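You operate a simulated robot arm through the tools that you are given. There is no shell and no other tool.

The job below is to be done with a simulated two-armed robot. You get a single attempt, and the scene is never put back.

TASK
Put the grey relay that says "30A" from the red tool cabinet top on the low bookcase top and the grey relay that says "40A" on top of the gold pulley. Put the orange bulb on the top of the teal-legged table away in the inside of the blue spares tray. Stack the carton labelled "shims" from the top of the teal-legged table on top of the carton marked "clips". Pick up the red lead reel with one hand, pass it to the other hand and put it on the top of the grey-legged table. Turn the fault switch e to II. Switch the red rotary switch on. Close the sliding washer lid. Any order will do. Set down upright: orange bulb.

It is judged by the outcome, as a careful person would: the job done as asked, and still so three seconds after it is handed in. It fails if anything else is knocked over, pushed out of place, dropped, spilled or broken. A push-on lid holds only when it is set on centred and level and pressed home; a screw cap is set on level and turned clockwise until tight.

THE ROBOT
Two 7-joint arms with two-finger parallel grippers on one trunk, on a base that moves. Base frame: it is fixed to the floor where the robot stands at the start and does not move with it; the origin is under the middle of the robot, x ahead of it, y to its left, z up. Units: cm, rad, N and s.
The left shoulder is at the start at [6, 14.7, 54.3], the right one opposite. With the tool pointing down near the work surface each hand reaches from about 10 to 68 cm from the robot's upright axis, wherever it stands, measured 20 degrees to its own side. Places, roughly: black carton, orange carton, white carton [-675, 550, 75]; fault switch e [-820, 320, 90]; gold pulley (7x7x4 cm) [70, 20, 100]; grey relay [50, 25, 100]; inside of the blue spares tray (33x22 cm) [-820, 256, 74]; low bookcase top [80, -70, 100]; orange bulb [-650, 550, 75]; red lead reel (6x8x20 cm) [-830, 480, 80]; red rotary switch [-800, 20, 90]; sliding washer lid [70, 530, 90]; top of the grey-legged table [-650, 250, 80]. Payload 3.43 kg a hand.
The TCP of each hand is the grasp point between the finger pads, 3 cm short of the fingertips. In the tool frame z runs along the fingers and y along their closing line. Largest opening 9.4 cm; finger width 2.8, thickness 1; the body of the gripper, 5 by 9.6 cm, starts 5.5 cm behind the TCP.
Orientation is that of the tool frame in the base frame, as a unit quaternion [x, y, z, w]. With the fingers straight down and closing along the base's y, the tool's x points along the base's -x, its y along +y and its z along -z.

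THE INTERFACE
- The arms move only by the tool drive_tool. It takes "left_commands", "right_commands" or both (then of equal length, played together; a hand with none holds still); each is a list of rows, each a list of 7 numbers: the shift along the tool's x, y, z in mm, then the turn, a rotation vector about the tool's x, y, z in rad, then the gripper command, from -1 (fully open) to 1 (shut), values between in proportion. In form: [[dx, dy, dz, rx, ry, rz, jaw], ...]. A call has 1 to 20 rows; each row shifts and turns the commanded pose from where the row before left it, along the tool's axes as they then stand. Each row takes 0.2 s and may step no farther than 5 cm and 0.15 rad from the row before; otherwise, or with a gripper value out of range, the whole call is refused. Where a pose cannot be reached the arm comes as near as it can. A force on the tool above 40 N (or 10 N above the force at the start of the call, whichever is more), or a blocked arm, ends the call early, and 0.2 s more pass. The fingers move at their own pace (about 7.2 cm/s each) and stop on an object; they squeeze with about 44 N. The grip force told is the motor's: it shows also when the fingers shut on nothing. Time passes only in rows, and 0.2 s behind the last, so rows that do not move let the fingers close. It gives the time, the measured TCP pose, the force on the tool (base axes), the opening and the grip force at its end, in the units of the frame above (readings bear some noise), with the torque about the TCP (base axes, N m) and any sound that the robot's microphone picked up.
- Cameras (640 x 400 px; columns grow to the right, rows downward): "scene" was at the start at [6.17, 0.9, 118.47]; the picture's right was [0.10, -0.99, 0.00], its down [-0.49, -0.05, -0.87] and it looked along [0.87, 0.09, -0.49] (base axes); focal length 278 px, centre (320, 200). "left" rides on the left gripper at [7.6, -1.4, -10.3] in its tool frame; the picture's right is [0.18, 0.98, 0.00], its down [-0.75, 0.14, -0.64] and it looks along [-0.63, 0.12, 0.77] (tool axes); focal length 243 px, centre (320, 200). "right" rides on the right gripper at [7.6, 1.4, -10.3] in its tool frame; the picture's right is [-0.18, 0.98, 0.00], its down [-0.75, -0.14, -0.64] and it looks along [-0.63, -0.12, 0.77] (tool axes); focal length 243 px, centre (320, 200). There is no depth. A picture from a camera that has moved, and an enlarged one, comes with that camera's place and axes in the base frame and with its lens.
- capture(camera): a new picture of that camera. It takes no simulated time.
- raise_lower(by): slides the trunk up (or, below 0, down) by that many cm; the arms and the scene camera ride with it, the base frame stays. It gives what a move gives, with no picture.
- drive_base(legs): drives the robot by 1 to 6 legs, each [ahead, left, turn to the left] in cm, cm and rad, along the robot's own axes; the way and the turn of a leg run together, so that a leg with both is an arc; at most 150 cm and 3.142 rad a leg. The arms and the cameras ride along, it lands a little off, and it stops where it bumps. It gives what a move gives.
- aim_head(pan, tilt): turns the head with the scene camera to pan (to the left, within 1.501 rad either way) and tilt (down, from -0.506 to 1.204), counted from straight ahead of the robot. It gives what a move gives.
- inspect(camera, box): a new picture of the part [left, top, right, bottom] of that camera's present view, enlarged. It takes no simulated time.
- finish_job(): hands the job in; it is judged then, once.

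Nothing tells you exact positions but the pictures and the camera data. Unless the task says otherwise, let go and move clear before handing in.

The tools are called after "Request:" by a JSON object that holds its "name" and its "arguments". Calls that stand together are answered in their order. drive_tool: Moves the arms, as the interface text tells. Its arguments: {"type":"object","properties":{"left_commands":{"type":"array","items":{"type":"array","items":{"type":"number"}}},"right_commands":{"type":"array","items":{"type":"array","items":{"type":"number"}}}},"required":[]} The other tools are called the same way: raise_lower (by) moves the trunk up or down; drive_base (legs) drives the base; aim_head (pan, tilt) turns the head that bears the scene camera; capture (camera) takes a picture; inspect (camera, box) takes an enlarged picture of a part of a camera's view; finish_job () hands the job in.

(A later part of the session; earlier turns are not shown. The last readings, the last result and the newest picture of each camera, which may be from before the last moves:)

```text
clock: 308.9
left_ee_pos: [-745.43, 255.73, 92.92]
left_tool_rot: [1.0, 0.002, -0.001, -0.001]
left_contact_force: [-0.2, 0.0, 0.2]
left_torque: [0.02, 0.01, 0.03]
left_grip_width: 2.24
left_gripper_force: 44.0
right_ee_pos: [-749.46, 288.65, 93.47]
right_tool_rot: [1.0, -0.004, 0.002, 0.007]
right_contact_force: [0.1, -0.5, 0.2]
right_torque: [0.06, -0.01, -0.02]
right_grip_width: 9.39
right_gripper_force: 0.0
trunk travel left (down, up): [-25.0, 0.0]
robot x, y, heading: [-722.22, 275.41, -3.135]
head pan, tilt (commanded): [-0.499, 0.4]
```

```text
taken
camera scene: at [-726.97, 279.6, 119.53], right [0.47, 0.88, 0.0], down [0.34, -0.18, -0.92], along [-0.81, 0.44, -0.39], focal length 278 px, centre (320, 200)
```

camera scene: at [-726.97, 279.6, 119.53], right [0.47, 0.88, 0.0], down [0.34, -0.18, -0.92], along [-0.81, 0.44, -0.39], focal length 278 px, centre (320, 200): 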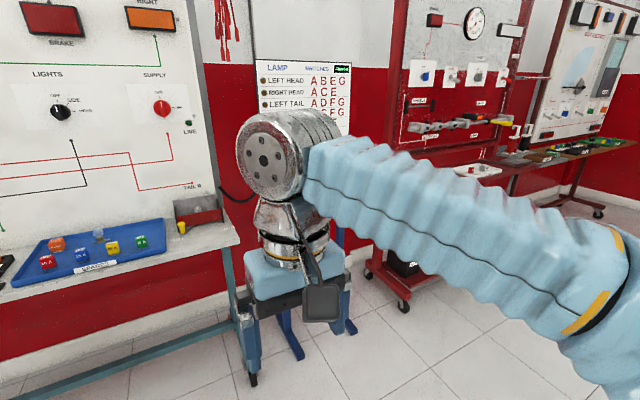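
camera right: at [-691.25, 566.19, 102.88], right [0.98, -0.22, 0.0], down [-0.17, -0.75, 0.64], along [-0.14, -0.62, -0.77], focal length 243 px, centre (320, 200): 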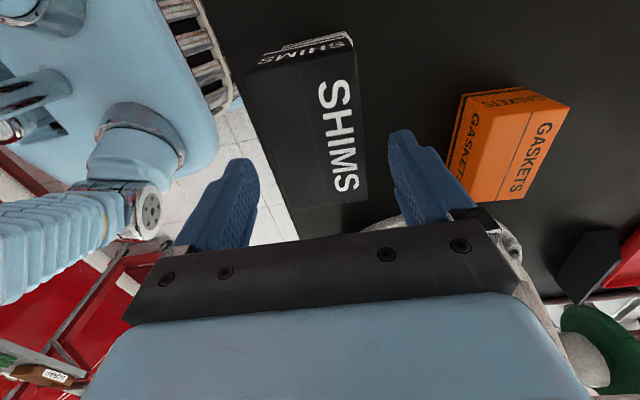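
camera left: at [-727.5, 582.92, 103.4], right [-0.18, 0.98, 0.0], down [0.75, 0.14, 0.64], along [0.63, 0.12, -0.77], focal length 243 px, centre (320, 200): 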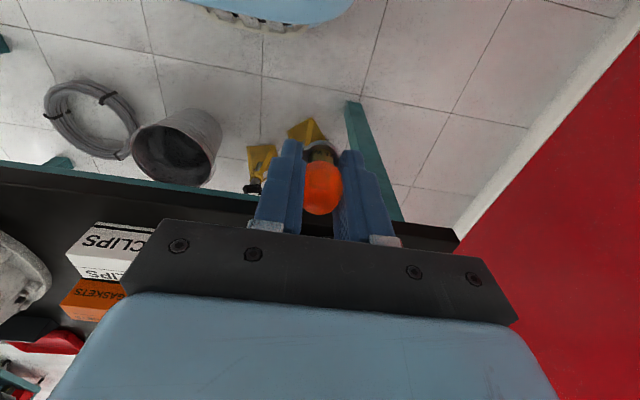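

Request:
{"name": "aim_head", "arguments": {"pan": 0.0, "tilt": 0.5}}

Request:
{"name": "inspect", "arguments": {"camera": "scene", "box": [190, 140, 390, 230]}}

Request:
{"name": "drive_base", "arguments": {"legs": [[30, 0, 0]]}}

Request:
{"name": "aim_head", "arguments": {"pan": 0.0, "tilt": 0.65}}

Request:
{"name": "capture", "arguments": {"camera": "scene"}}

Request:
{"name": "inspect", "arguments": {"camera": "scene", "box": [160, 140, 400, 260]}}

```text
clock: 309.8
left_ee_pos: [-745.24, 255.79, 93.09]
left_tool_rot: [1.0, 0.003, -0.002, -0.002]
left_contact_force: [-0.7, -0.3, 1.5]
left_torque: [0.01, 0.01, 0.0]
left_grip_width: 2.24
left_gripper_force: 44.0
right_ee_pos: [-749.34, 288.53, 93.5]
right_tool_rot: [1.0, -0.003, 0.002, 0.006]
right_contact_force: [0.5, 0.4, 0.9]
right_torque: [-0.03, 0.02, 0.02]
right_grip_width: 9.39
right_gripper_force: 0.1
trunk travel left (down, up): [-25.0, 0.0]
robot x, y, heading: [-722.19, 275.17, -3.134]
head pan, tilt (commanded): [0.0, 0.499]
```

```text
3.20 times, centred on (290, 185) of scene
camera zoom: at [-727.91, 275.18, 118.62], right [0.0, 1.0, 0.0], down [0.48, 0.0, -0.88], along [-0.88, 0.0, -0.48], focal length 891 px, centre (416, 248)
```

zoom: 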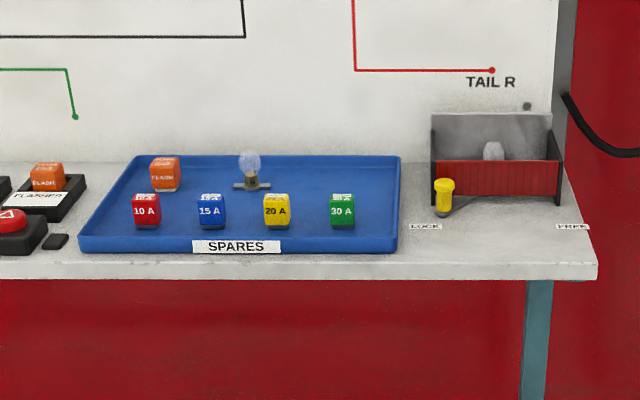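

```text
clock: 311.9
left_ee_pos: [-775.93, 256.09, 92.95]
left_tool_rot: [1.0, -0.005, -0.002, 0.0]
left_contact_force: [0.1, 0.1, -1.3]
left_torque: [0.01, -0.01, 0.03]
left_grip_width: 2.24
left_gripper_force: 43.7
right_ee_pos: [-779.51, 289.15, 93.4]
right_tool_rot: [1.0, -0.01, 0.001, 0.006]
right_contact_force: [0.0, -0.5, -0.3]
right_torque: [0.01, -0.01, 0.04]
right_grip_width: 9.41
right_gripper_force: 0.1
trunk travel left (down, up): [-25.0, 0.0]
robot x, y, heading: [-752.22, 275.54, 3.129]
head pan, tilt (commanded): [0.0, 0.499]
```

```text
clock: 312.6
left_ee_pos: [-775.88, 256.14, 92.98]
left_tool_rot: [1.0, -0.005, -0.002, -0.001]
left_contact_force: [-0.2, 0.2, -0.5]
left_torque: [0.0, 0.04, 0.0]
left_grip_width: 2.25
left_gripper_force: 44.1
right_ee_pos: [-779.52, 289.1, 93.5]
right_tool_rot: [1.0, -0.011, 0.001, 0.007]
right_contact_force: [-1.0, -0.7, 0.1]
right_torque: [-0.01, -0.02, -0.02]
right_grip_width: 9.39
right_gripper_force: 0.1
trunk travel left (down, up): [-25.0, 0.0]
robot x, y, heading: [-752.46, 275.7, 3.131]
head pan, tilt (commanded): [0.0, 0.649]
```

```text
taken
camera scene: at [-757.84, 275.35, 117.28], right [0.01, 1.0, 0.0], down [0.6, -0.01, -0.8], along [-0.8, 0.01, -0.6], focal length 278 px, centre (320, 200)
```

scene: 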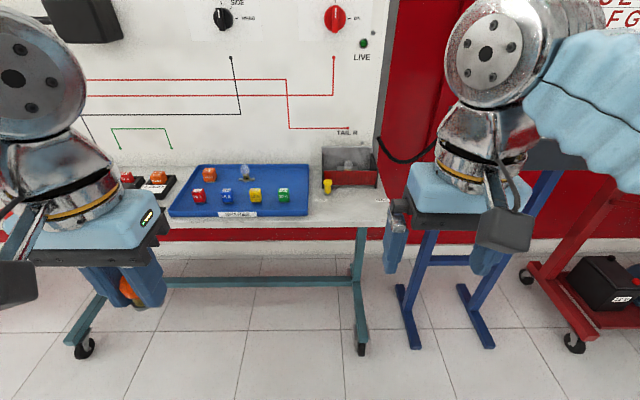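

```text
2.67 times, centred on (280, 200) of scene
camera zoom: at [-757.84, 275.35, 117.28], right [0.01, 1.0, 0.0], down [0.6, -0.01, -0.8], along [-0.8, 0.01, -0.6], focal length 742 px, centre (427, 200)
```

zoom: 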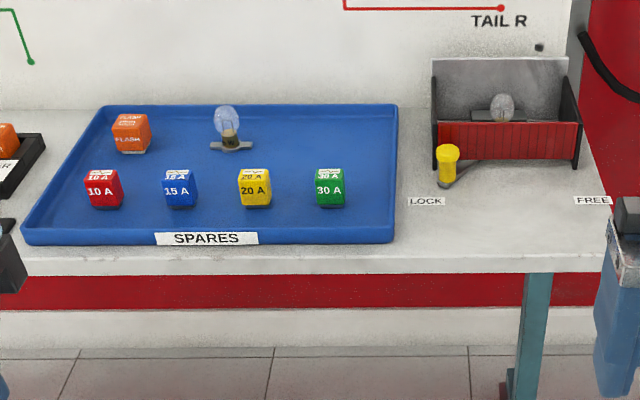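

The blue SPARES tray has a free spot at its back right, at about (-822.5, 264.5), between the clear bulb and the right wall. I pull the right hand back and drive 18 cm closer.

Request:
{"name": "drive_tool", "arguments": {"right_commands": [[40, 0, 0, 0, 0, 0, -1], [40, 0, 0, 0, 0, 0, -1], [0, 0, 0, 0, 0, 0, -1]]}}

Request:
{"name": "drive_base", "arguments": {"legs": [[18, 0, 0.01]]}}

Request:
{"name": "aim_head", "arguments": {"pan": 0.0, "tilt": 0.75}}

Request:
{"name": "capture", "arguments": {"camera": "scene"}}

Request:
{"name": "capture", "arguments": {"camera": "left"}}

Request:
{"name": "inspect", "arguments": {"camera": "scene", "box": [160, 140, 400, 260]}}

```text
clock: 313.4
left_ee_pos: [-775.98, 256.2, 93.03]
left_tool_rot: [1.0, -0.005, -0.002, -0.001]
left_contact_force: [0.8, 0.0, -0.3]
left_torque: [0.01, 0.02, 0.02]
left_grip_width: 2.23
left_gripper_force: 44.4
right_ee_pos: [-771.68, 289.01, 93.39]
right_tool_rot: [1.0, -0.01, 0.002, 0.007]
right_contact_force: [-0.2, -0.2, 0.3]
right_torque: [0.0, 0.01, 0.02]
right_grip_width: 9.4
right_gripper_force: 0.1
trunk travel left (down, up): [-25.0, 0.0]
robot x, y, heading: [-752.16, 275.3, 3.128]
head pan, tilt (commanded): [0.0, 0.649]
```

```text
clock: 314.9
left_ee_pos: [-793.98, 256.02, 93.01]
left_tool_rot: [1.0, 0.002, -0.002, -0.001]
left_contact_force: [0.0, -0.5, -0.2]
left_torque: [-0.01, 0.01, -0.01]
left_grip_width: 2.25
left_gripper_force: 44.3
right_ee_pos: [-790.24, 288.91, 93.44]
right_tool_rot: [1.0, -0.003, 0.002, 0.007]
right_contact_force: [0.3, 0.4, -0.2]
right_torque: [-0.01, 0.02, 0.0]
right_grip_width: 9.42
right_gripper_force: 0.1
trunk travel left (down, up): [-25.0, 0.0]
robot x, y, heading: [-770.82, 275.51, -3.136]
head pan, tilt (commanded): [0.0, 0.649]
```

```text
clock: 315.6
left_ee_pos: [-794.08, 256.01, 92.97]
left_tool_rot: [1.0, 0.002, -0.002, 0.0]
left_contact_force: [0.3, -0.3, -0.2]
left_torque: [0.05, 0.0, -0.02]
left_grip_width: 2.25
left_gripper_force: 44.0
right_ee_pos: [-790.29, 288.85, 93.51]
right_tool_rot: [1.0, -0.003, 0.002, 0.007]
right_contact_force: [0.0, -0.5, -0.1]
right_torque: [0.01, 0.03, 0.02]
right_grip_width: 9.41
right_gripper_force: 0.0
trunk travel left (down, up): [-25.0, 0.0]
robot x, y, heading: [-770.14, 275.26, -3.138]
head pan, tilt (commanded): [0.0, 0.75]
```

```text
taken
camera scene: at [-775.79, 275.33, 116.42], right [0.0, 1.0, 0.0], down [0.68, 0.0, -0.73], along [-0.73, 0.0, -0.68], focal length 278 px, centre (320, 200)
```

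scene: 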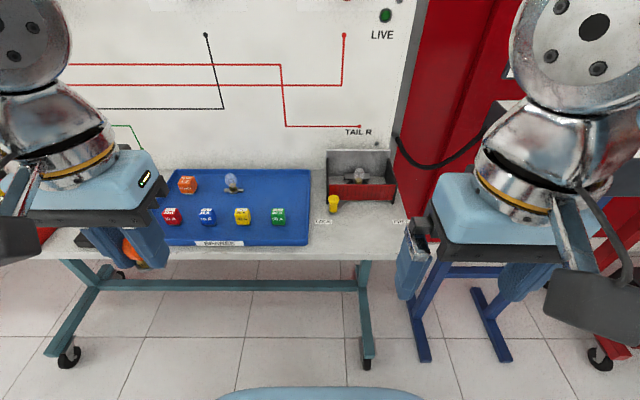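

```text
taken
camera left: at [-786.46, 257.26, 103.4], right [0.19, -0.98, 0.0], down [-0.75, -0.14, 0.64], along [-0.63, -0.12, -0.77], focal length 243 px, centre (320, 200)
```

left: 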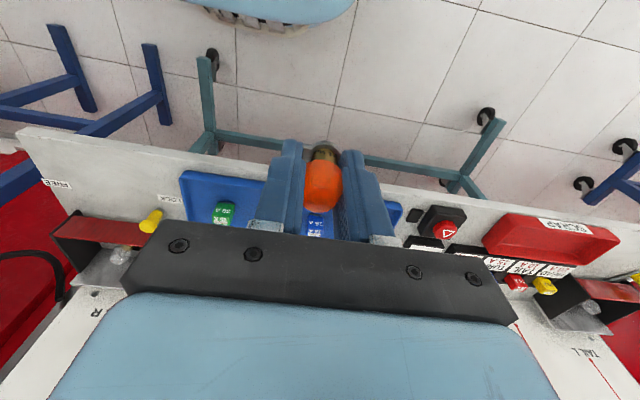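

```text
2.67 times, centred on (280, 200) of scene
camera zoom: at [-775.79, 275.33, 116.42], right [0.0, 1.0, 0.0], down [0.68, 0.0, -0.73], along [-0.73, 0.0, -0.68], focal length 742 px, centre (427, 200)
```

zoom: 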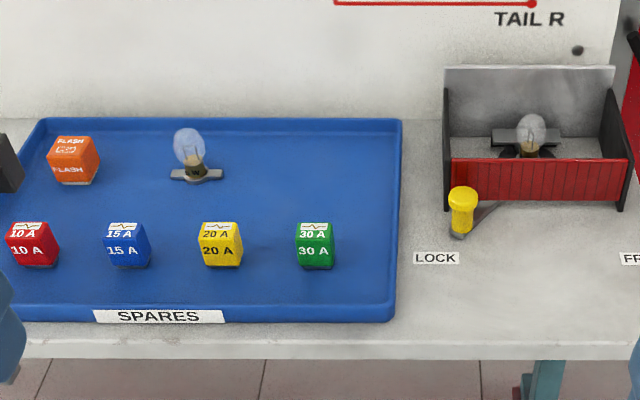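

Request:
{"name": "drive_tool", "arguments": {"left_commands": [[-40, -12.3, 8, 0, 0, 0, 1], [-40, -12.3, 8, 0, 0, 0, 1], [-40, -12.3, 8, 0, 0, 0, 1], [-40, -12.3, 8, 0, 0, 0, 1], [-40, -12.3, 8, 0, 0, 0, 1], [-40, -12.3, 8, 0, 0, 0, 1], [-42, -12.3, 8, 0, 0, 0, 1], [0, 0, 0, 0, 0, 0, 1]]}}

Request:
{"name": "capture", "arguments": {"camera": "left"}}

Request:
{"name": "inspect", "arguments": {"camera": "scene", "box": [160, 80, 400, 260]}}

```text
clock: 317.4
left_ee_pos: [-822.31, 264.47, 87.24]
left_tool_rot: [1.0, 0.003, -0.001, -0.001]
left_contact_force: [0.0, -0.6, -0.3]
left_torque: [-0.01, 0.01, -0.01]
left_grip_width: 2.27
left_gripper_force: 43.9
right_ee_pos: [-790.25, 288.82, 93.43]
right_tool_rot: [1.0, -0.004, 0.002, 0.007]
right_contact_force: [-0.6, -0.1, 0.6]
right_torque: [0.01, 0.0, 0.01]
right_grip_width: 9.42
right_gripper_force: 0.0
trunk travel left (down, up): [-25.0, 0.0]
robot x, y, heading: [-771.05, 275.19, -3.142]
head pan, tilt (commanded): [0.0, 0.75]
```

```text
taken
camera left: at [-814.73, 265.8, 97.64], right [0.19, -0.98, 0.0], down [-0.75, -0.14, 0.64], along [-0.63, -0.12, -0.77], focal length 243 px, centre (320, 200)
```

left: 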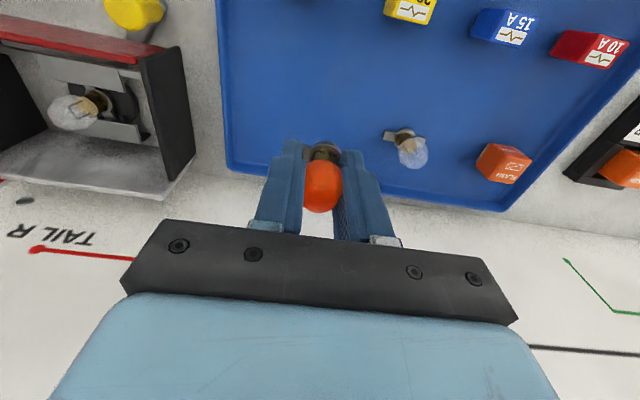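

```text
2.22 times, centred on (280, 170) of scene
camera zoom: at [-775.82, 275.35, 116.42], right [0.0, 1.0, 0.0], down [0.68, 0.0, -0.73], along [-0.73, 0.0, -0.68], focal length 619 px, centre (409, 267)
```

zoom: 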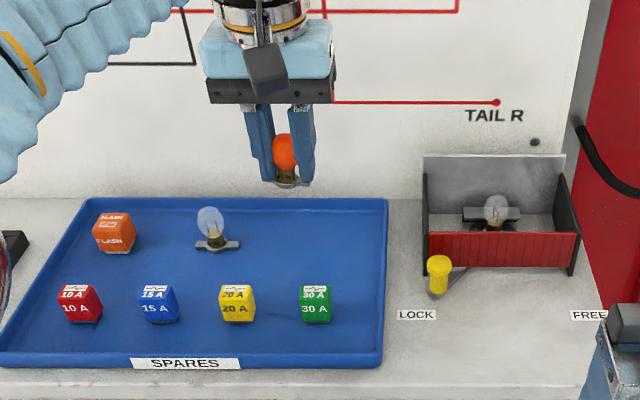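

Request:
{"name": "drive_tool", "arguments": {"left_commands": [[0, 0, 20, 0, 0, 0, 1], [0, 0, 20, 0, 0, 0, 1], [0, 0, 20, 0, 0, 0, 1], [0, 0, 14, 0, 0, 0, 1], [0, 0, 0, 0, 0, 0, 1]]}}

Request:
{"name": "inspect", "arguments": {"camera": "scene", "box": [210, 120, 350, 250]}}

Request:
{"name": "capture", "arguments": {"camera": "left"}}

```text
clock: 318.6
left_ee_pos: [-822.5, 264.45, 80.14]
left_tool_rot: [1.0, 0.002, -0.001, -0.002]
left_contact_force: [0.4, 0.1, -0.2]
left_torque: [-0.02, -0.01, -0.03]
left_grip_width: 2.27
left_gripper_force: 44.0
right_ee_pos: [-790.26, 288.89, 93.41]
right_tool_rot: [1.0, -0.003, 0.002, 0.007]
right_contact_force: [0.5, 0.3, -0.6]
right_torque: [0.0, -0.01, 0.0]
right_grip_width: 9.41
right_gripper_force: 0.2
trunk travel left (down, up): [-25.0, 0.0]
robot x, y, heading: [-770.46, 275.46, -3.14]
head pan, tilt (commanded): [0.0, 0.75]
```

```text
3.08 times, centred on (280, 185) of scene
camera zoom: at [-775.8, 275.33, 116.42], right [0.0, 1.0, 0.0], down [0.68, 0.0, -0.73], along [-0.73, 0.0, -0.68], focal length 857 px, centre (443, 246)
```

zoom: 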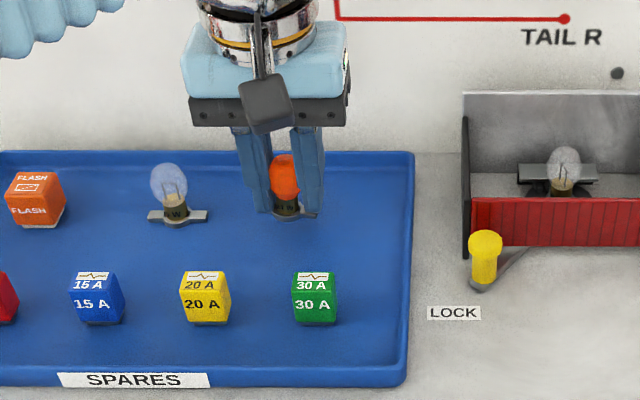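

```text
taken
camera left: at [-814.84, 265.73, 90.32], right [0.19, -0.98, 0.0], down [-0.75, -0.15, 0.64], along [-0.63, -0.12, -0.77], focal length 243 px, centre (320, 200)
```

left: 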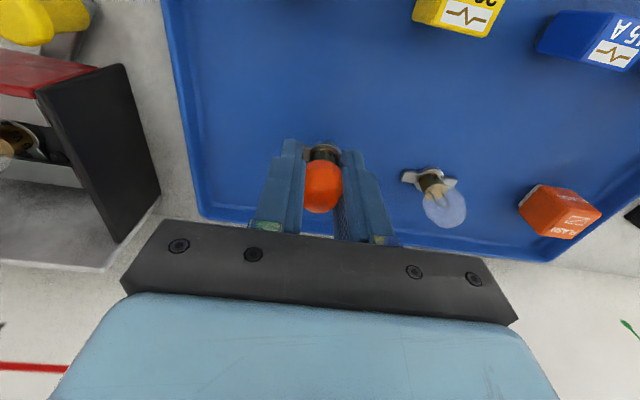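

Request:
{"name": "drive_tool", "arguments": {"left_commands": [[0, 0, 4, 0, 0, 0, 1], [0, 0, 4, 0, 0, 0, 1], [0, 0, 4, 0, 0, 0, 1], [0, 0, 3, 0, 0, 0, 1], [0, 0, 0, 0, 0, 0, 1]]}}

Request:
{"name": "inspect", "arguments": {"camera": "scene", "box": [240, 150, 320, 230]}}

```text
clock: 319.8
left_ee_pos: [-822.33, 264.47, 78.61]
left_tool_rot: [1.0, 0.002, -0.002, 0.0]
left_contact_force: [-0.6, -0.6, 1.2]
left_torque: [-0.02, 0.03, 0.01]
left_grip_width: 2.25
left_gripper_force: 43.9
right_ee_pos: [-790.37, 288.82, 93.5]
right_tool_rot: [1.0, -0.005, 0.002, 0.007]
right_contact_force: [0.8, -0.4, -0.3]
right_torque: [-0.01, -0.03, -0.01]
right_grip_width: 9.39
right_gripper_force: 0.1
trunk travel left (down, up): [-25.0, 0.0]
robot x, y, heading: [-770.55, 275.4, -3.141]
head pan, tilt (commanded): [0.0, 0.75]
```

```text
5.00 times, centred on (280, 190) of scene
camera zoom: at [-775.79, 275.33, 116.42], right [0.0, 1.0, 0.0], down [0.68, 0.0, -0.73], along [-0.73, 0.0, -0.68], focal length 1392 px, centre (520, 250)
```

zoom: 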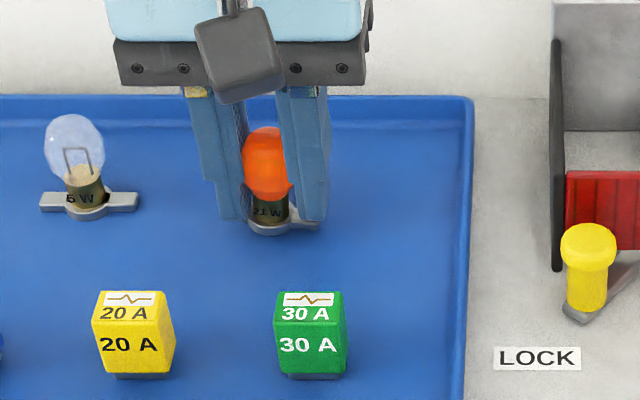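

Request:
{"name": "drive_tool", "arguments": {"left_commands": [[0, 0, 1.5, 0, 0, 0, 1], [0, 0, 1.5, 0, 0, 0, 1], [0, 0, 1.5, 0, 0, 0, 1], [0, 0, 0, 0, 0, 0, 1]]}}

Request:
{"name": "inspect", "arguments": {"camera": "scene", "box": [240, 150, 320, 230]}}

```text
clock: 320.8
left_ee_pos: [-822.34, 264.48, 78.12]
left_tool_rot: [1.0, 0.002, -0.002, 0.0]
left_contact_force: [0.2, -0.4, 8.6]
left_torque: [0.19, -0.03, 0.0]
left_grip_width: 2.24
left_gripper_force: 43.7
right_ee_pos: [-790.25, 288.72, 93.54]
right_tool_rot: [1.0, -0.004, 0.001, 0.007]
right_contact_force: [0.0, -0.4, -0.1]
right_torque: [0.03, -0.01, -0.01]
right_grip_width: 9.4
right_gripper_force: 0.0
trunk travel left (down, up): [-25.0, 0.0]
robot x, y, heading: [-770.58, 275.27, -3.136]
head pan, tilt (commanded): [0.0, 0.75]
```

```text
5.00 times, centred on (280, 190) of scene
camera zoom: at [-775.73, 275.34, 116.44], right [0.0, 1.0, 0.0], down [0.68, 0.0, -0.73], along [-0.73, 0.0, -0.68], focal length 1392 px, centre (520, 250)
```

zoom: 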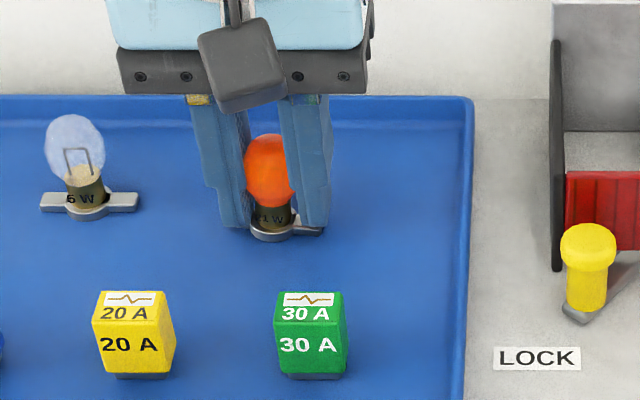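

Request:
{"name": "drive_tool", "arguments": {"left_commands": [[0, 0, 1, 0, 0, 0, 1], [0, 0, 0, 0, 0, 0, 1]]}}

```text
clock: 321.4
left_ee_pos: [-822.34, 264.41, 78.02]
left_tool_rot: [1.0, 0.002, -0.002, -0.001]
left_contact_force: [-3.5, -2.2, 15.5]
left_torque: [0.25, 0.14, 0.07]
left_grip_width: 2.2
left_gripper_force: 44.3
right_ee_pos: [-790.25, 288.82, 93.58]
right_tool_rot: [1.0, -0.003, 0.0, 0.007]
right_contact_force: [-0.6, -0.2, 0.4]
right_torque: [-0.02, 0.0, 0.0]
right_grip_width: 9.4
right_gripper_force: 0.1
trunk travel left (down, up): [-25.0, 0.0]
robot x, y, heading: [-770.38, 275.67, -3.139]
head pan, tilt (commanded): [0.0, 0.75]
```

Request:
{"name": "drive_tool", "arguments": {"left_commands": [[0, 0, -0.5, 0, 0, 0, 0.5], [0, 0, 0, 0, 0, 0, 0.3], [0, 0, 0, 0, 0, 0, 0.1], [0, 0, 0, 0, 0, 0, -0.05], [0, 0, 0, 0, 0, 0, -0.05]]}}

Request:
{"name": "inspect", "arguments": {"camera": "scene", "box": [240, 150, 320, 230]}}

Request:
{"name": "capture", "arguments": {"camera": "left"}}

```text
clock: 322.6
left_ee_pos: [-822.29, 264.3, 78.2]
left_tool_rot: [1.0, 0.002, -0.002, -0.001]
left_contact_force: [0.3, 0.3, 0.3]
left_torque: [0.0, 0.0, -0.02]
left_grip_width: 4.93
left_gripper_force: 0.1
right_ee_pos: [-790.27, 288.83, 93.35]
right_tool_rot: [1.0, -0.004, 0.002, 0.007]
right_contact_force: [-0.1, 0.2, 0.2]
right_torque: [0.02, 0.03, -0.03]
right_grip_width: 9.41
right_gripper_force: 0.0
trunk travel left (down, up): [-25.0, 0.0]
robot x, y, heading: [-770.79, 275.71, -3.137]
head pan, tilt (commanded): [0.0, 0.75]
```

```text
5.00 times, centred on (280, 190) of scene
camera zoom: at [-775.79, 275.34, 116.42], right [0.0, 1.0, 0.0], down [0.68, 0.0, -0.73], along [-0.73, 0.0, -0.68], focal length 1392 px, centre (520, 250)
```

zoom: 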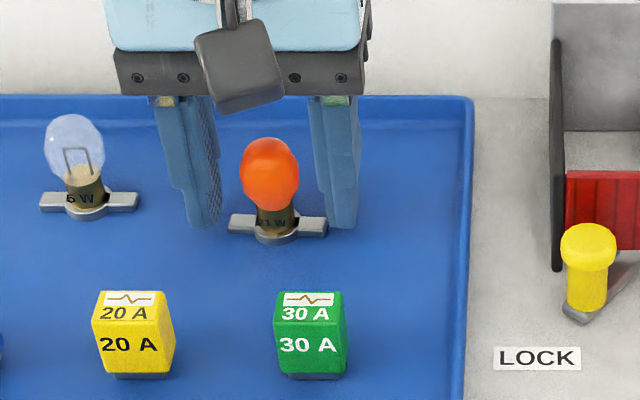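

```text
taken
camera left: at [-814.71, 265.69, 88.53], right [0.19, -0.98, 0.0], down [-0.75, -0.14, 0.64], along [-0.63, -0.12, -0.77], focal length 243 px, centre (320, 200)
```

left: 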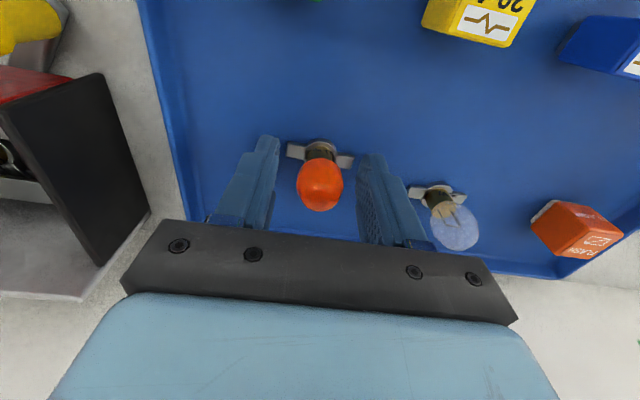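

The orange bulb stands upright in the tray. I lift the hand straight up and back.

Request:
{"name": "drive_tool", "arguments": {"left_commands": [[0, 0, -20, 0, 0, 0, -0.05], [0, 0, -20, 0, 0, 0, -0.05], [0, 0, -25, 0, 0, 0, -0.05], [10, 0, -25, 0, 0, 0, -0.05], [40, 0, -10, 0, 0, 0, -0.5], [40, 0, 0, 0, 0, 0, -1], [40, 0, 0, 0, 0, 0, -1], [40, 0, 0, 0, 0, 0, -1], [40, 0, 0, 0, 0, 0, -1], [40, 0, 0, 0, 0, 0, -1]]}}

Request:
{"name": "inspect", "arguments": {"camera": "scene", "box": [160, 140, 400, 260]}}

```text
clock: 324.8
left_ee_pos: [-797.43, 264.34, 87.92]
left_tool_rot: [1.0, 0.002, 0.0, -0.001]
left_contact_force: [-0.3, 0.7, 0.1]
left_torque: [-0.04, -0.04, 0.01]
left_grip_width: 9.41
left_gripper_force: 0.0
right_ee_pos: [-790.32, 288.85, 93.53]
right_tool_rot: [1.0, -0.003, 0.002, 0.007]
right_contact_force: [-0.3, -0.2, -0.3]
right_torque: [0.02, 0.0, -0.03]
right_grip_width: 9.43
right_gripper_force: 0.2
trunk travel left (down, up): [-25.0, 0.0]
robot x, y, heading: [-770.45, 275.33, -3.137]
head pan, tilt (commanded): [0.0, 0.75]
```

```text
2.67 times, centred on (280, 200) of scene
camera zoom: at [-775.81, 275.34, 116.42], right [0.0, 1.0, 0.0], down [0.68, 0.0, -0.73], along [-0.73, 0.0, -0.68], focal length 742 px, centre (427, 200)
```

zoom: 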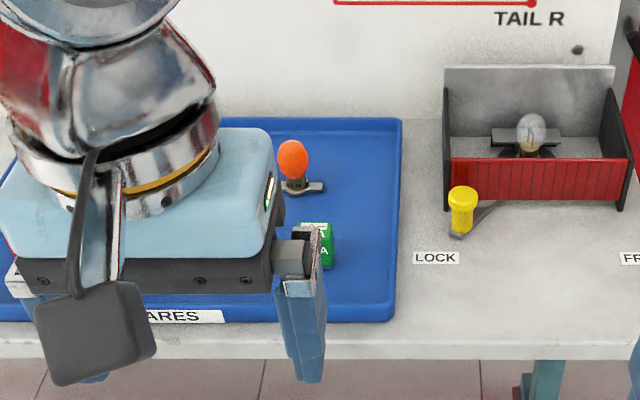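

The bulb is placed. Now the fault switches: I look at the panel on the blue stand to the right.

Request:
{"name": "drive_base", "arguments": {"legs": [[-20, 0, -0.005]]}}

Request:
{"name": "drive_tool", "arguments": {"right_commands": [[40, 0, 0, 0, 0, 0, -1], [0, -40, 0, 0, 0, 0, -1], [0, -40, 0, 0, 0, 0, -1], [0, -40, 0, 0, 0, 0, -1]]}}

Request:
{"name": "aim_head", "arguments": {"pan": -0.65, "tilt": 0.4}}

Request:
{"name": "capture", "arguments": {"camera": "scene"}}

```text
clock: 326.4
left_ee_pos: [-777.65, 264.53, 88.06]
left_tool_rot: [1.0, -0.001, -0.001, -0.001]
left_contact_force: [-0.3, 0.0, 0.0]
left_torque: [0.02, -0.01, 0.0]
left_grip_width: 9.39
left_gripper_force: 0.1
right_ee_pos: [-770.37, 288.87, 93.43]
right_tool_rot: [1.0, -0.007, 0.002, 0.007]
right_contact_force: [-0.4, -0.8, 0.1]
right_torque: [0.0, -0.01, 0.03]
right_grip_width: 9.42
right_gripper_force: 0.1
trunk travel left (down, up): [-25.0, 0.0]
robot x, y, heading: [-751.04, 275.59, 3.136]
head pan, tilt (commanded): [0.0, 0.75]
```

```text
clock: 327.4
left_ee_pos: [-777.5, 264.47, 88.04]
left_tool_rot: [1.0, -0.001, -0.001, -0.001]
left_contact_force: [-0.3, -1.2, 0.8]
left_torque: [0.0, -0.02, -0.03]
left_grip_width: 9.39
left_gripper_force: 0.0
right_ee_pos: [-766.36, 301.16, 93.36]
right_tool_rot: [1.0, -0.007, 0.001, 0.006]
right_contact_force: [0.6, -0.5, -0.2]
right_torque: [-0.04, -0.02, 0.02]
right_grip_width: 9.4
right_gripper_force: 0.0
trunk travel left (down, up): [-25.0, 0.0]
robot x, y, heading: [-750.75, 275.48, 3.141]
head pan, tilt (commanded): [0.0, 0.75]
```

```text
clock: 328.4
left_ee_pos: [-777.58, 264.47, 87.99]
left_tool_rot: [1.0, 0.0, -0.002, -0.001]
left_contact_force: [-0.5, 0.4, 0.3]
left_torque: [0.01, 0.03, 0.0]
left_grip_width: 9.42
left_gripper_force: 0.0
right_ee_pos: [-766.23, 301.08, 93.41]
right_tool_rot: [1.0, -0.007, 0.002, 0.007]
right_contact_force: [0.3, 0.6, 1.0]
right_torque: [0.03, -0.02, -0.02]
right_grip_width: 9.41
right_gripper_force: 0.1
trunk travel left (down, up): [-25.0, 0.0]
robot x, y, heading: [-750.92, 275.42, 3.143]
head pan, tilt (commanded): [-0.649, 0.4]
```

```text
taken
camera scene: at [-755.0, 280.97, 119.53], right [0.61, 0.8, 0.0], down [0.31, -0.24, -0.92], along [-0.73, 0.56, -0.39], focal length 278 px, centre (320, 200)
```

scene: 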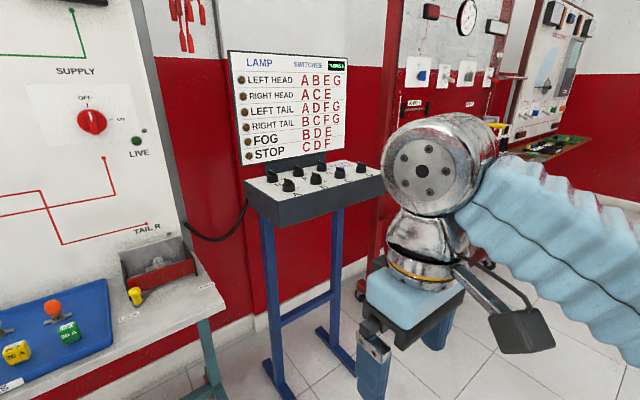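

Request:
{"name": "inspect", "arguments": {"camera": "scene", "box": [230, 150, 390, 230]}}

Request:
{"name": "inspect", "arguments": {"camera": "scene", "box": [210, 40, 390, 180]}}

```text
4.00 times, centred on (310, 190) of scene
camera zoom: at [-755.0, 280.97, 119.53], right [0.61, 0.8, 0.0], down [0.31, -0.24, -0.92], along [-0.73, 0.56, -0.39], focal length 1114 px, centre (360, 240)
```

zoom: 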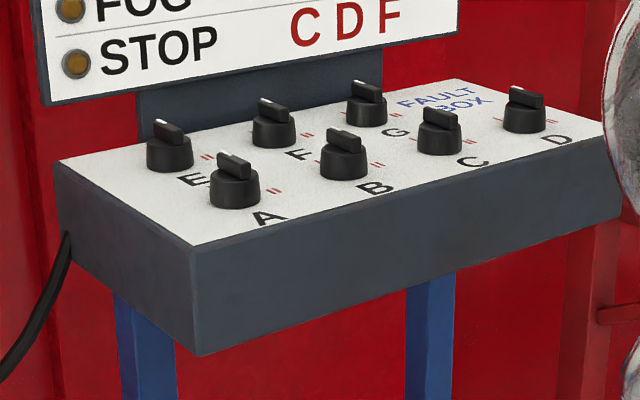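

```text
2.86 times, centred on (300, 110) of scene
camera zoom: at [-755.0, 280.97, 119.53], right [0.61, 0.8, 0.0], down [0.31, -0.24, -0.92], along [-0.73, 0.56, -0.39], focal length 796 px, centre (377, 457)
```

zoom: 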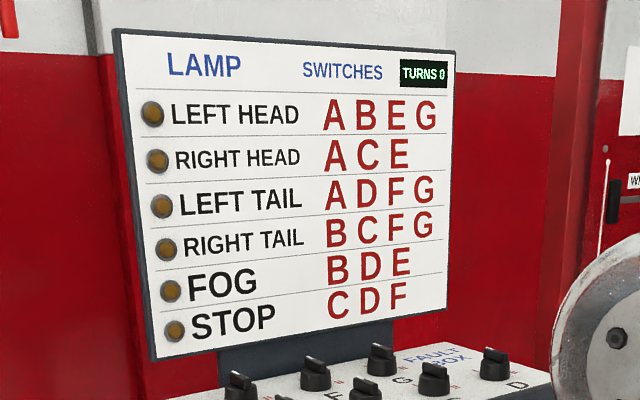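

The fault box has front row A–D and back row E–F–G, with E at the back left. I move to stand squarely in front of it.

Request:
{"name": "drive_base", "arguments": {"legs": [[0, -47, 0]]}}

Request:
{"name": "aim_head", "arguments": {"pan": 0.0, "tilt": 0.5}}

Request:
{"name": "capture", "arguments": {"camera": "scene"}}

Request:
{"name": "inspect", "arguments": {"camera": "scene", "box": [240, 100, 420, 220]}}

```text
clock: 331.2
left_ee_pos: [-777.61, 311.34, 87.98]
left_tool_rot: [1.0, 0.0, -0.002, 0.0]
left_contact_force: [-0.1, -0.7, 0.6]
left_torque: [-0.01, 0.0, 0.02]
left_grip_width: 9.39
left_gripper_force: 0.0
right_ee_pos: [-766.43, 347.92, 93.4]
right_tool_rot: [1.0, -0.005, 0.001, 0.007]
right_contact_force: [-0.6, -0.4, -0.4]
right_torque: [0.0, -0.01, 0.01]
right_grip_width: 9.4
right_gripper_force: 0.1
trunk travel left (down, up): [-25.0, 0.0]
robot x, y, heading: [-750.78, 322.49, -3.139]
head pan, tilt (commanded): [-0.649, 0.4]
```

```text
clock: 332.2
left_ee_pos: [-777.61, 311.34, 88.05]
left_tool_rot: [1.0, 0.0, -0.002, -0.002]
left_contact_force: [0.0, 0.0, -0.2]
left_torque: [-0.02, 0.04, 0.01]
left_grip_width: 9.39
left_gripper_force: 0.0
right_ee_pos: [-766.32, 347.92, 93.51]
right_tool_rot: [1.0, -0.004, 0.003, 0.007]
right_contact_force: [0.1, 0.9, 0.6]
right_torque: [0.04, 0.01, 0.0]
right_grip_width: 9.4
right_gripper_force: 0.1
trunk travel left (down, up): [-25.0, 0.0]
robot x, y, heading: [-750.86, 322.47, -3.137]
head pan, tilt (commanded): [0.0, 0.499]
```

```text
taken
camera scene: at [-756.73, 322.36, 118.62], right [0.0, 1.0, 0.0], down [0.48, 0.0, -0.88], along [-0.88, 0.0, -0.48], focal length 278 px, centre (320, 200)
```

scene: 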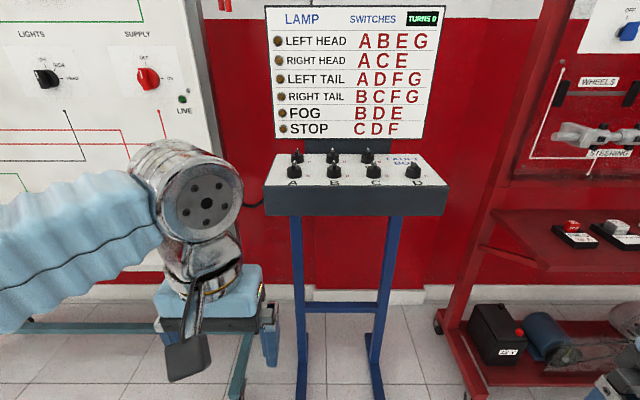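

```text
3.33 times, centred on (330, 160) of scene
camera zoom: at [-756.73, 322.36, 118.62], right [0.0, 1.0, 0.0], down [0.48, 0.0, -0.88], along [-0.88, 0.0, -0.48], focal length 928 px, centre (287, 333)
```

zoom: 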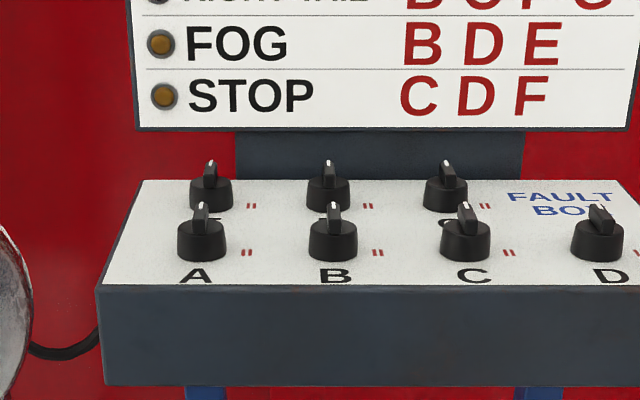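

E currently points to I (straight back); its II mark is on the right, so the knob needs a 90° clockwise turn. I raise and lean the left hand 30° so it clears the panel, then drive up.

Request:
{"name": "drive_tool", "arguments": {"left_commands": [[0, 0, 0, 0, -0.15, 0, -1], [0, 0, 0, 0, -0.15, 0, -1], [0, 0, 0, 0, -0.15, 0, -1], [0, 0, 0, 0, -0.0736, 0, -1], [-18.8, 0, -32.5, 0, 0, 0, -1], [-18.8, 0, -32.5, 0, 0, 0, -1], [-18.8, 0, -32.5, 0, 0, 0, -1], [-18.8, 0, -32.5, 0, 0, 0, -1]]}}

Request:
{"name": "drive_base", "arguments": {"legs": [[28, 0, -0.003]]}}

Request:
{"name": "capture", "arguments": {"camera": "left"}}

Request:
{"name": "aim_head", "arguments": {"pan": 0.0, "tilt": 0.6}}

Request:
{"name": "capture", "arguments": {"camera": "scene"}}

```text
clock: 334.0
left_ee_pos: [-777.58, 311.53, 103.17]
left_tool_rot: [0.966, 0.002, -0.259, 0.0]
left_contact_force: [0.2, 0.1, 0.2]
left_torque: [0.0, 0.03, -0.03]
left_grip_width: 9.42
left_gripper_force: 0.1
right_ee_pos: [-766.34, 348.05, 93.41]
right_tool_rot: [1.0, -0.004, 0.002, 0.006]
right_contact_force: [-0.5, -0.1, 0.8]
right_torque: [0.0, 0.01, 0.0]
right_grip_width: 9.38
right_gripper_force: 0.1
trunk travel left (down, up): [-25.0, 0.0]
robot x, y, heading: [-750.61, 322.54, -3.143]
head pan, tilt (commanded): [0.0, 0.499]
```

```text
clock: 336.0
left_ee_pos: [-805.8, 311.8, 103.08]
left_tool_rot: [0.966, -0.002, -0.26, -0.001]
left_contact_force: [0.9, -0.7, 0.8]
left_torque: [0.01, 0.0, -0.01]
left_grip_width: 9.39
left_gripper_force: 0.1
right_ee_pos: [-794.34, 348.26, 93.51]
right_tool_rot: [1.0, -0.009, 0.002, 0.007]
right_contact_force: [0.3, 0.6, -0.1]
right_torque: [0.01, 0.03, -0.04]
right_grip_width: 9.4
right_gripper_force: 0.0
trunk travel left (down, up): [-25.0, 0.0]
robot x, y, heading: [-778.96, 322.58, 3.136]
head pan, tilt (commanded): [0.0, 0.499]
```

```text
taken
camera left: at [-794.15, 313.1, 108.26], right [0.15, -0.98, -0.09], down [-0.33, -0.14, 0.93], along [-0.93, -0.11, -0.35], focal length 243 px, centre (320, 200)
```

left: 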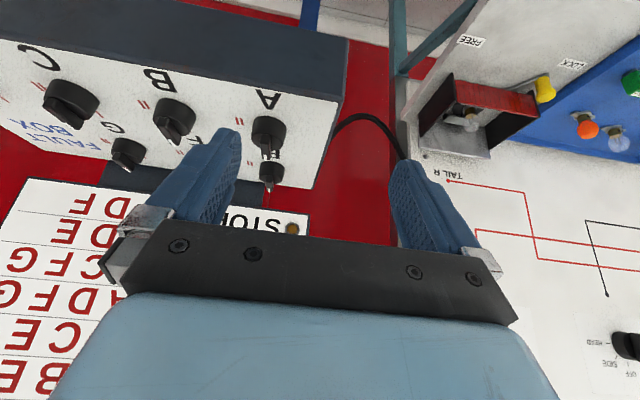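

```text
clock: 336.7
left_ee_pos: [-805.81, 311.88, 103.03]
left_tool_rot: [0.966, -0.003, -0.259, -0.002]
left_contact_force: [-0.9, 0.6, 0.3]
left_torque: [0.01, 0.0, -0.01]
left_grip_width: 9.39
left_gripper_force: 0.0
right_ee_pos: [-794.39, 348.22, 93.35]
right_tool_rot: [1.0, -0.009, 0.002, 0.007]
right_contact_force: [-0.7, 0.5, -0.6]
right_torque: [-0.01, -0.02, 0.0]
right_grip_width: 9.37
right_gripper_force: 0.0
trunk travel left (down, up): [-25.0, 0.0]
robot x, y, heading: [-778.81, 322.6, 3.136]
head pan, tilt (commanded): [0.0, 0.6]
```

```text
taken
camera scene: at [-784.61, 322.47, 117.71], right [0.01, 1.0, 0.0], down [0.56, 0.0, -0.83], along [-0.83, 0.01, -0.56], focal length 278 px, centre (320, 200)
```

scene: 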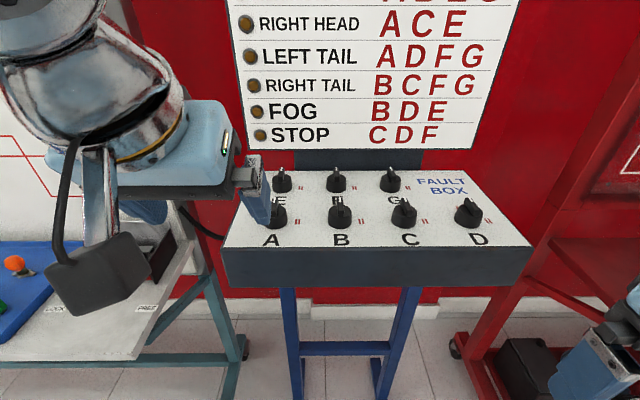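

Request:
{"name": "inspect", "arguments": {"camera": "scene", "box": [220, 120, 420, 260]}}

Request:
{"name": "inspect", "arguments": {"camera": "left", "box": [200, 70, 360, 250]}}

```text
2.86 times, centred on (320, 190) of scene
camera zoom: at [-784.61, 322.47, 117.71], right [0.01, 1.0, 0.0], down [0.56, 0.0, -0.83], along [-0.83, 0.01, -0.56], focal length 796 px, centre (320, 229)
```

zoom: 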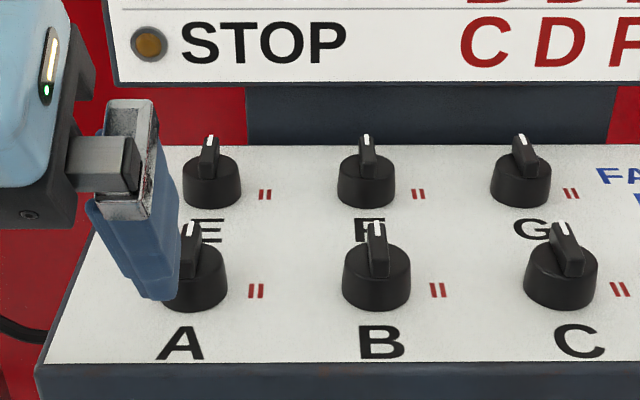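

```text
2.22 times, centred on (280, 160) of left
camera zoom: at [-794.16, 313.1, 108.26], right [0.15, -0.98, -0.09], down [-0.33, -0.14, 0.93], along [-0.93, -0.11, -0.35], focal length 539 px, centre (409, 289)
```

zoom: 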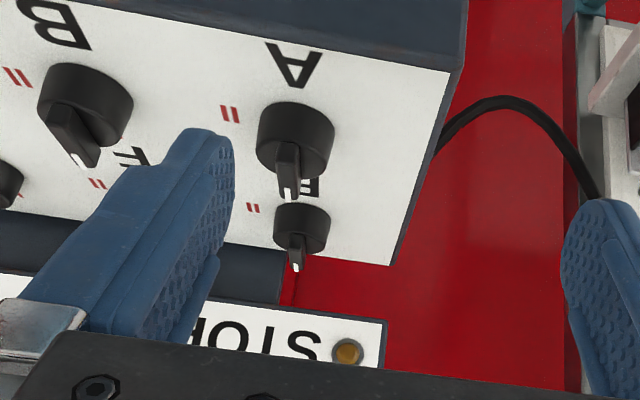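

E's axis is at (-823.7, 316.3), the panel at z 93.1 and the top of its bar at z ≈ 95.7. I edge forward 3 cm and bring the slightly opened left fingers above E.

Request:
{"name": "drive_base", "arguments": {"legs": [[3, 0, 0.005]]}}

Request:
{"name": "drive_tool", "arguments": {"left_commands": [[-28.5, -11, 22, 0, 0, 0, -0.3], [-28.5, -11, 22, 0, 0, 0, 0.2], [-28.5, -11, 22, 0, 0, 0, 0.2], [-28.5, -11, 22, 0, 0, 0, 0.2], [0, 0, 0, 0, 0, 0, 0.2]]}}

Request:
{"name": "capture", "arguments": {"camera": "left"}}

Request:
{"name": "capture", "arguments": {"camera": "scene"}}

```text
clock: 337.5
left_ee_pos: [-808.72, 311.76, 103.09]
left_tool_rot: [0.966, -0.001, -0.26, 0.0]
left_contact_force: [0.9, -0.5, 0.2]
left_torque: [0.01, 0.01, 0.03]
left_grip_width: 9.38
left_gripper_force: 0.1
right_ee_pos: [-797.52, 348.1, 93.39]
right_tool_rot: [1.0, -0.005, 0.002, 0.007]
right_contact_force: [0.0, 0.6, 0.5]
right_torque: [-0.01, -0.02, 0.02]
right_grip_width: 9.41
right_gripper_force: 0.1
trunk travel left (down, up): [-25.0, 0.0]
robot x, y, heading: [-782.11, 322.72, 3.141]
head pan, tilt (commanded): [0.0, 0.6]
```

```text
clock: 338.7
left_ee_pos: [-823.13, 316.07, 101.0]
left_tool_rot: [0.966, -0.001, -0.26, -0.001]
left_contact_force: [-0.1, 0.0, -0.3]
left_torque: [0.0, 0.0, 0.01]
left_grip_width: 3.76
left_gripper_force: 0.1
right_ee_pos: [-797.53, 348.08, 93.34]
right_tool_rot: [1.0, -0.006, 0.001, 0.007]
right_contact_force: [0.2, 0.1, -0.7]
right_torque: [0.02, -0.01, -0.01]
right_grip_width: 9.37
right_gripper_force: 0.0
trunk travel left (down, up): [-25.0, 0.0]
robot x, y, heading: [-782.08, 322.18, 3.141]
head pan, tilt (commanded): [0.0, 0.6]
```

```text
taken
camera left: at [-811.44, 317.45, 106.21], right [0.16, -0.98, -0.09], down [-0.33, -0.14, 0.93], along [-0.93, -0.12, -0.35], focal length 243 px, centre (320, 200)
```

left: 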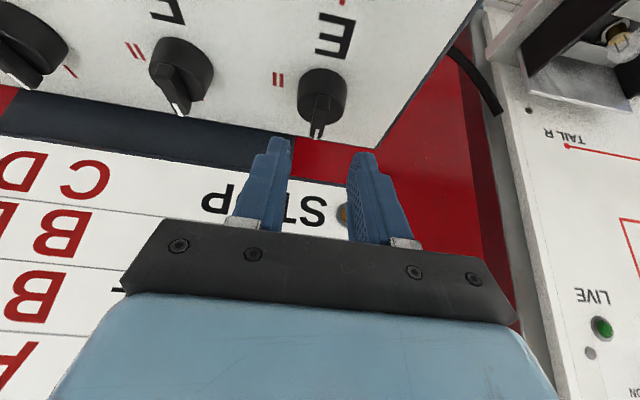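

```text
taken
camera scene: at [-787.66, 322.47, 117.71], right [0.0, 1.0, 0.0], down [0.57, 0.0, -0.82], along [-0.82, 0.0, -0.57], focal length 278 px, centre (320, 200)
```

scene: 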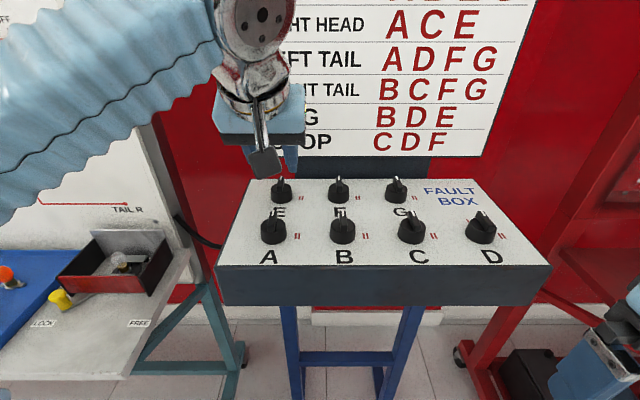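

Request:
{"name": "inspect", "arguments": {"camera": "left", "box": [0, 0, 400, 160]}}

Request:
{"name": "inspect", "arguments": {"camera": "scene", "box": [220, 140, 420, 270]}}

```text
1.60 times, centred on (200, 80) of left
camera zoom: at [-811.44, 317.45, 106.21], right [0.16, -0.98, -0.09], down [-0.33, -0.14, 0.93], along [-0.93, -0.12, -0.35], focal length 388 px, centre (512, 392)
```

zoom: 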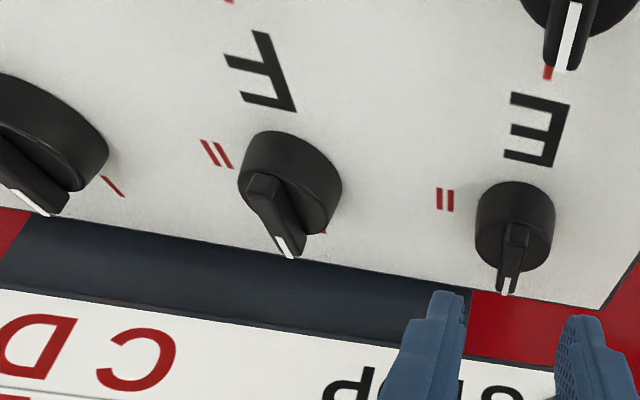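

```text
3.08 times, centred on (320, 205) of scene
camera zoom: at [-787.66, 322.47, 117.71], right [0.0, 1.0, 0.0], down [0.57, 0.0, -0.82], along [-0.82, 0.0, -0.57], focal length 857 px, centre (320, 185)
```

zoom: 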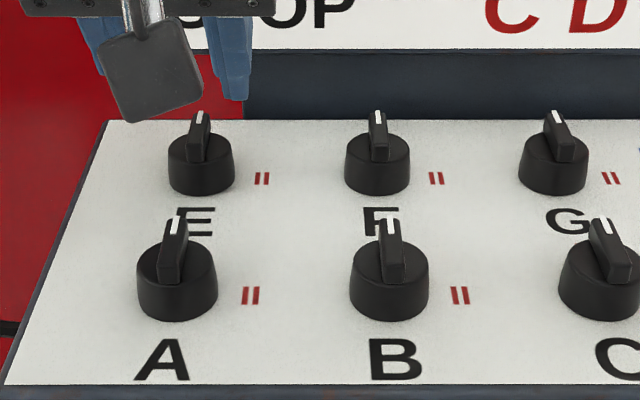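

The marks are clear: I is straight back and II is to the right. I lower the fingers astride E's fin.

Request:
{"name": "drive_tool", "arguments": {"left_commands": [[8, -2, 14, 0, 0, 0, 0.2], [5.5, 0, 9.5, 0, 0, 0, 0.2], [3, 0, 5, 0, 0, 0, 0.2], [0, 0, 0, 0, 0, 0, 0.2]]}}

Request:
{"name": "capture", "arguments": {"camera": "left"}}

Request:
{"name": "inspect", "arguments": {"camera": "scene", "box": [220, 120, 420, 250]}}

```text
clock: 339.7
left_ee_pos: [-823.13, 316.08, 97.69]
left_tool_rot: [0.966, 0.0, -0.259, 0.0]
left_contact_force: [0.0, 0.5, 0.0]
left_torque: [0.02, 0.02, 0.01]
left_grip_width: 3.75
left_gripper_force: 0.0
right_ee_pos: [-797.35, 348.12, 93.49]
right_tool_rot: [1.0, -0.006, 0.001, 0.007]
right_contact_force: [0.3, 0.3, 1.2]
right_torque: [-0.02, -0.01, 0.02]
right_grip_width: 9.39
right_gripper_force: 0.0
trunk travel left (down, up): [-25.0, 0.0]
robot x, y, heading: [-782.09, 322.57, 3.139]
head pan, tilt (commanded): [0.0, 0.6]
```

```text
taken
camera left: at [-811.39, 317.54, 102.91], right [0.16, -0.98, -0.09], down [-0.33, -0.14, 0.93], along [-0.93, -0.12, -0.35], focal length 243 px, centre (320, 200)
```

left: 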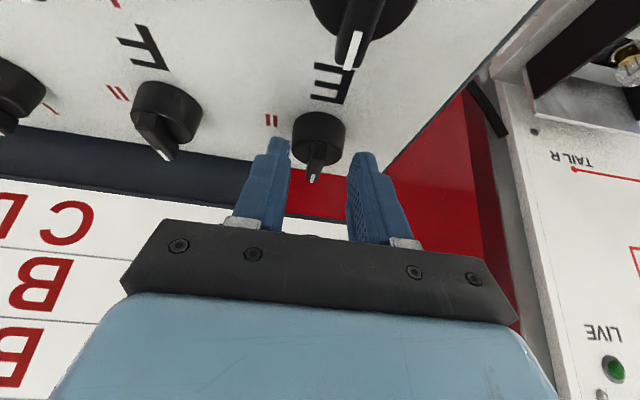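

```text
3.08 times, centred on (320, 185) of scene
camera zoom: at [-787.64, 322.46, 117.71], right [0.0, 1.0, 0.0], down [0.56, 0.0, -0.83], along [-0.83, 0.0, -0.56], focal length 857 px, centre (320, 246)
```

zoom: 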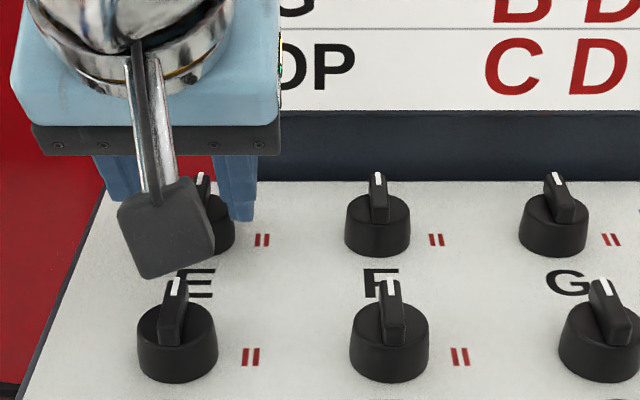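

Request:
{"name": "drive_tool", "arguments": {"left_commands": [[0, 0, 0, 0, 0, 0, 0.5], [0, 0, 0, 0, 0, 0, 0.8], [0, 0, 0, 0, 0, 0, 1], [0, 0, 0, 0, 0, 0, 1]]}}

Request:
{"name": "capture", "arguments": {"camera": "left"}}

```text
clock: 340.7
left_ee_pos: [-823.01, 316.5, 97.73]
left_tool_rot: [0.966, -0.001, -0.26, -0.001]
left_contact_force: [1.2, 18.9, -1.1]
left_torque: [0.64, 0.01, -0.27]
left_grip_width: 3.06
left_gripper_force: 45.2
right_ee_pos: [-797.45, 348.22, 93.44]
right_tool_rot: [1.0, -0.006, 0.002, 0.009]
right_contact_force: [-0.3, 0.6, 0.7]
right_torque: [-0.02, -0.03, -0.02]
right_grip_width: 9.37
right_gripper_force: 0.1
trunk travel left (down, up): [-25.0, 0.0]
robot x, y, heading: [-782.0, 322.31, 3.141]
head pan, tilt (commanded): [0.0, 0.6]
```

```text
taken
camera left: at [-811.36, 317.76, 102.93], right [0.16, -0.98, -0.09], down [-0.33, -0.14, 0.93], along [-0.93, -0.11, -0.35], focal length 243 px, centre (320, 200)
```

left: 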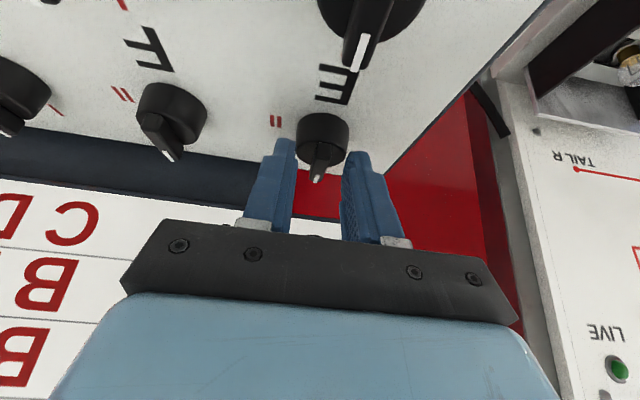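

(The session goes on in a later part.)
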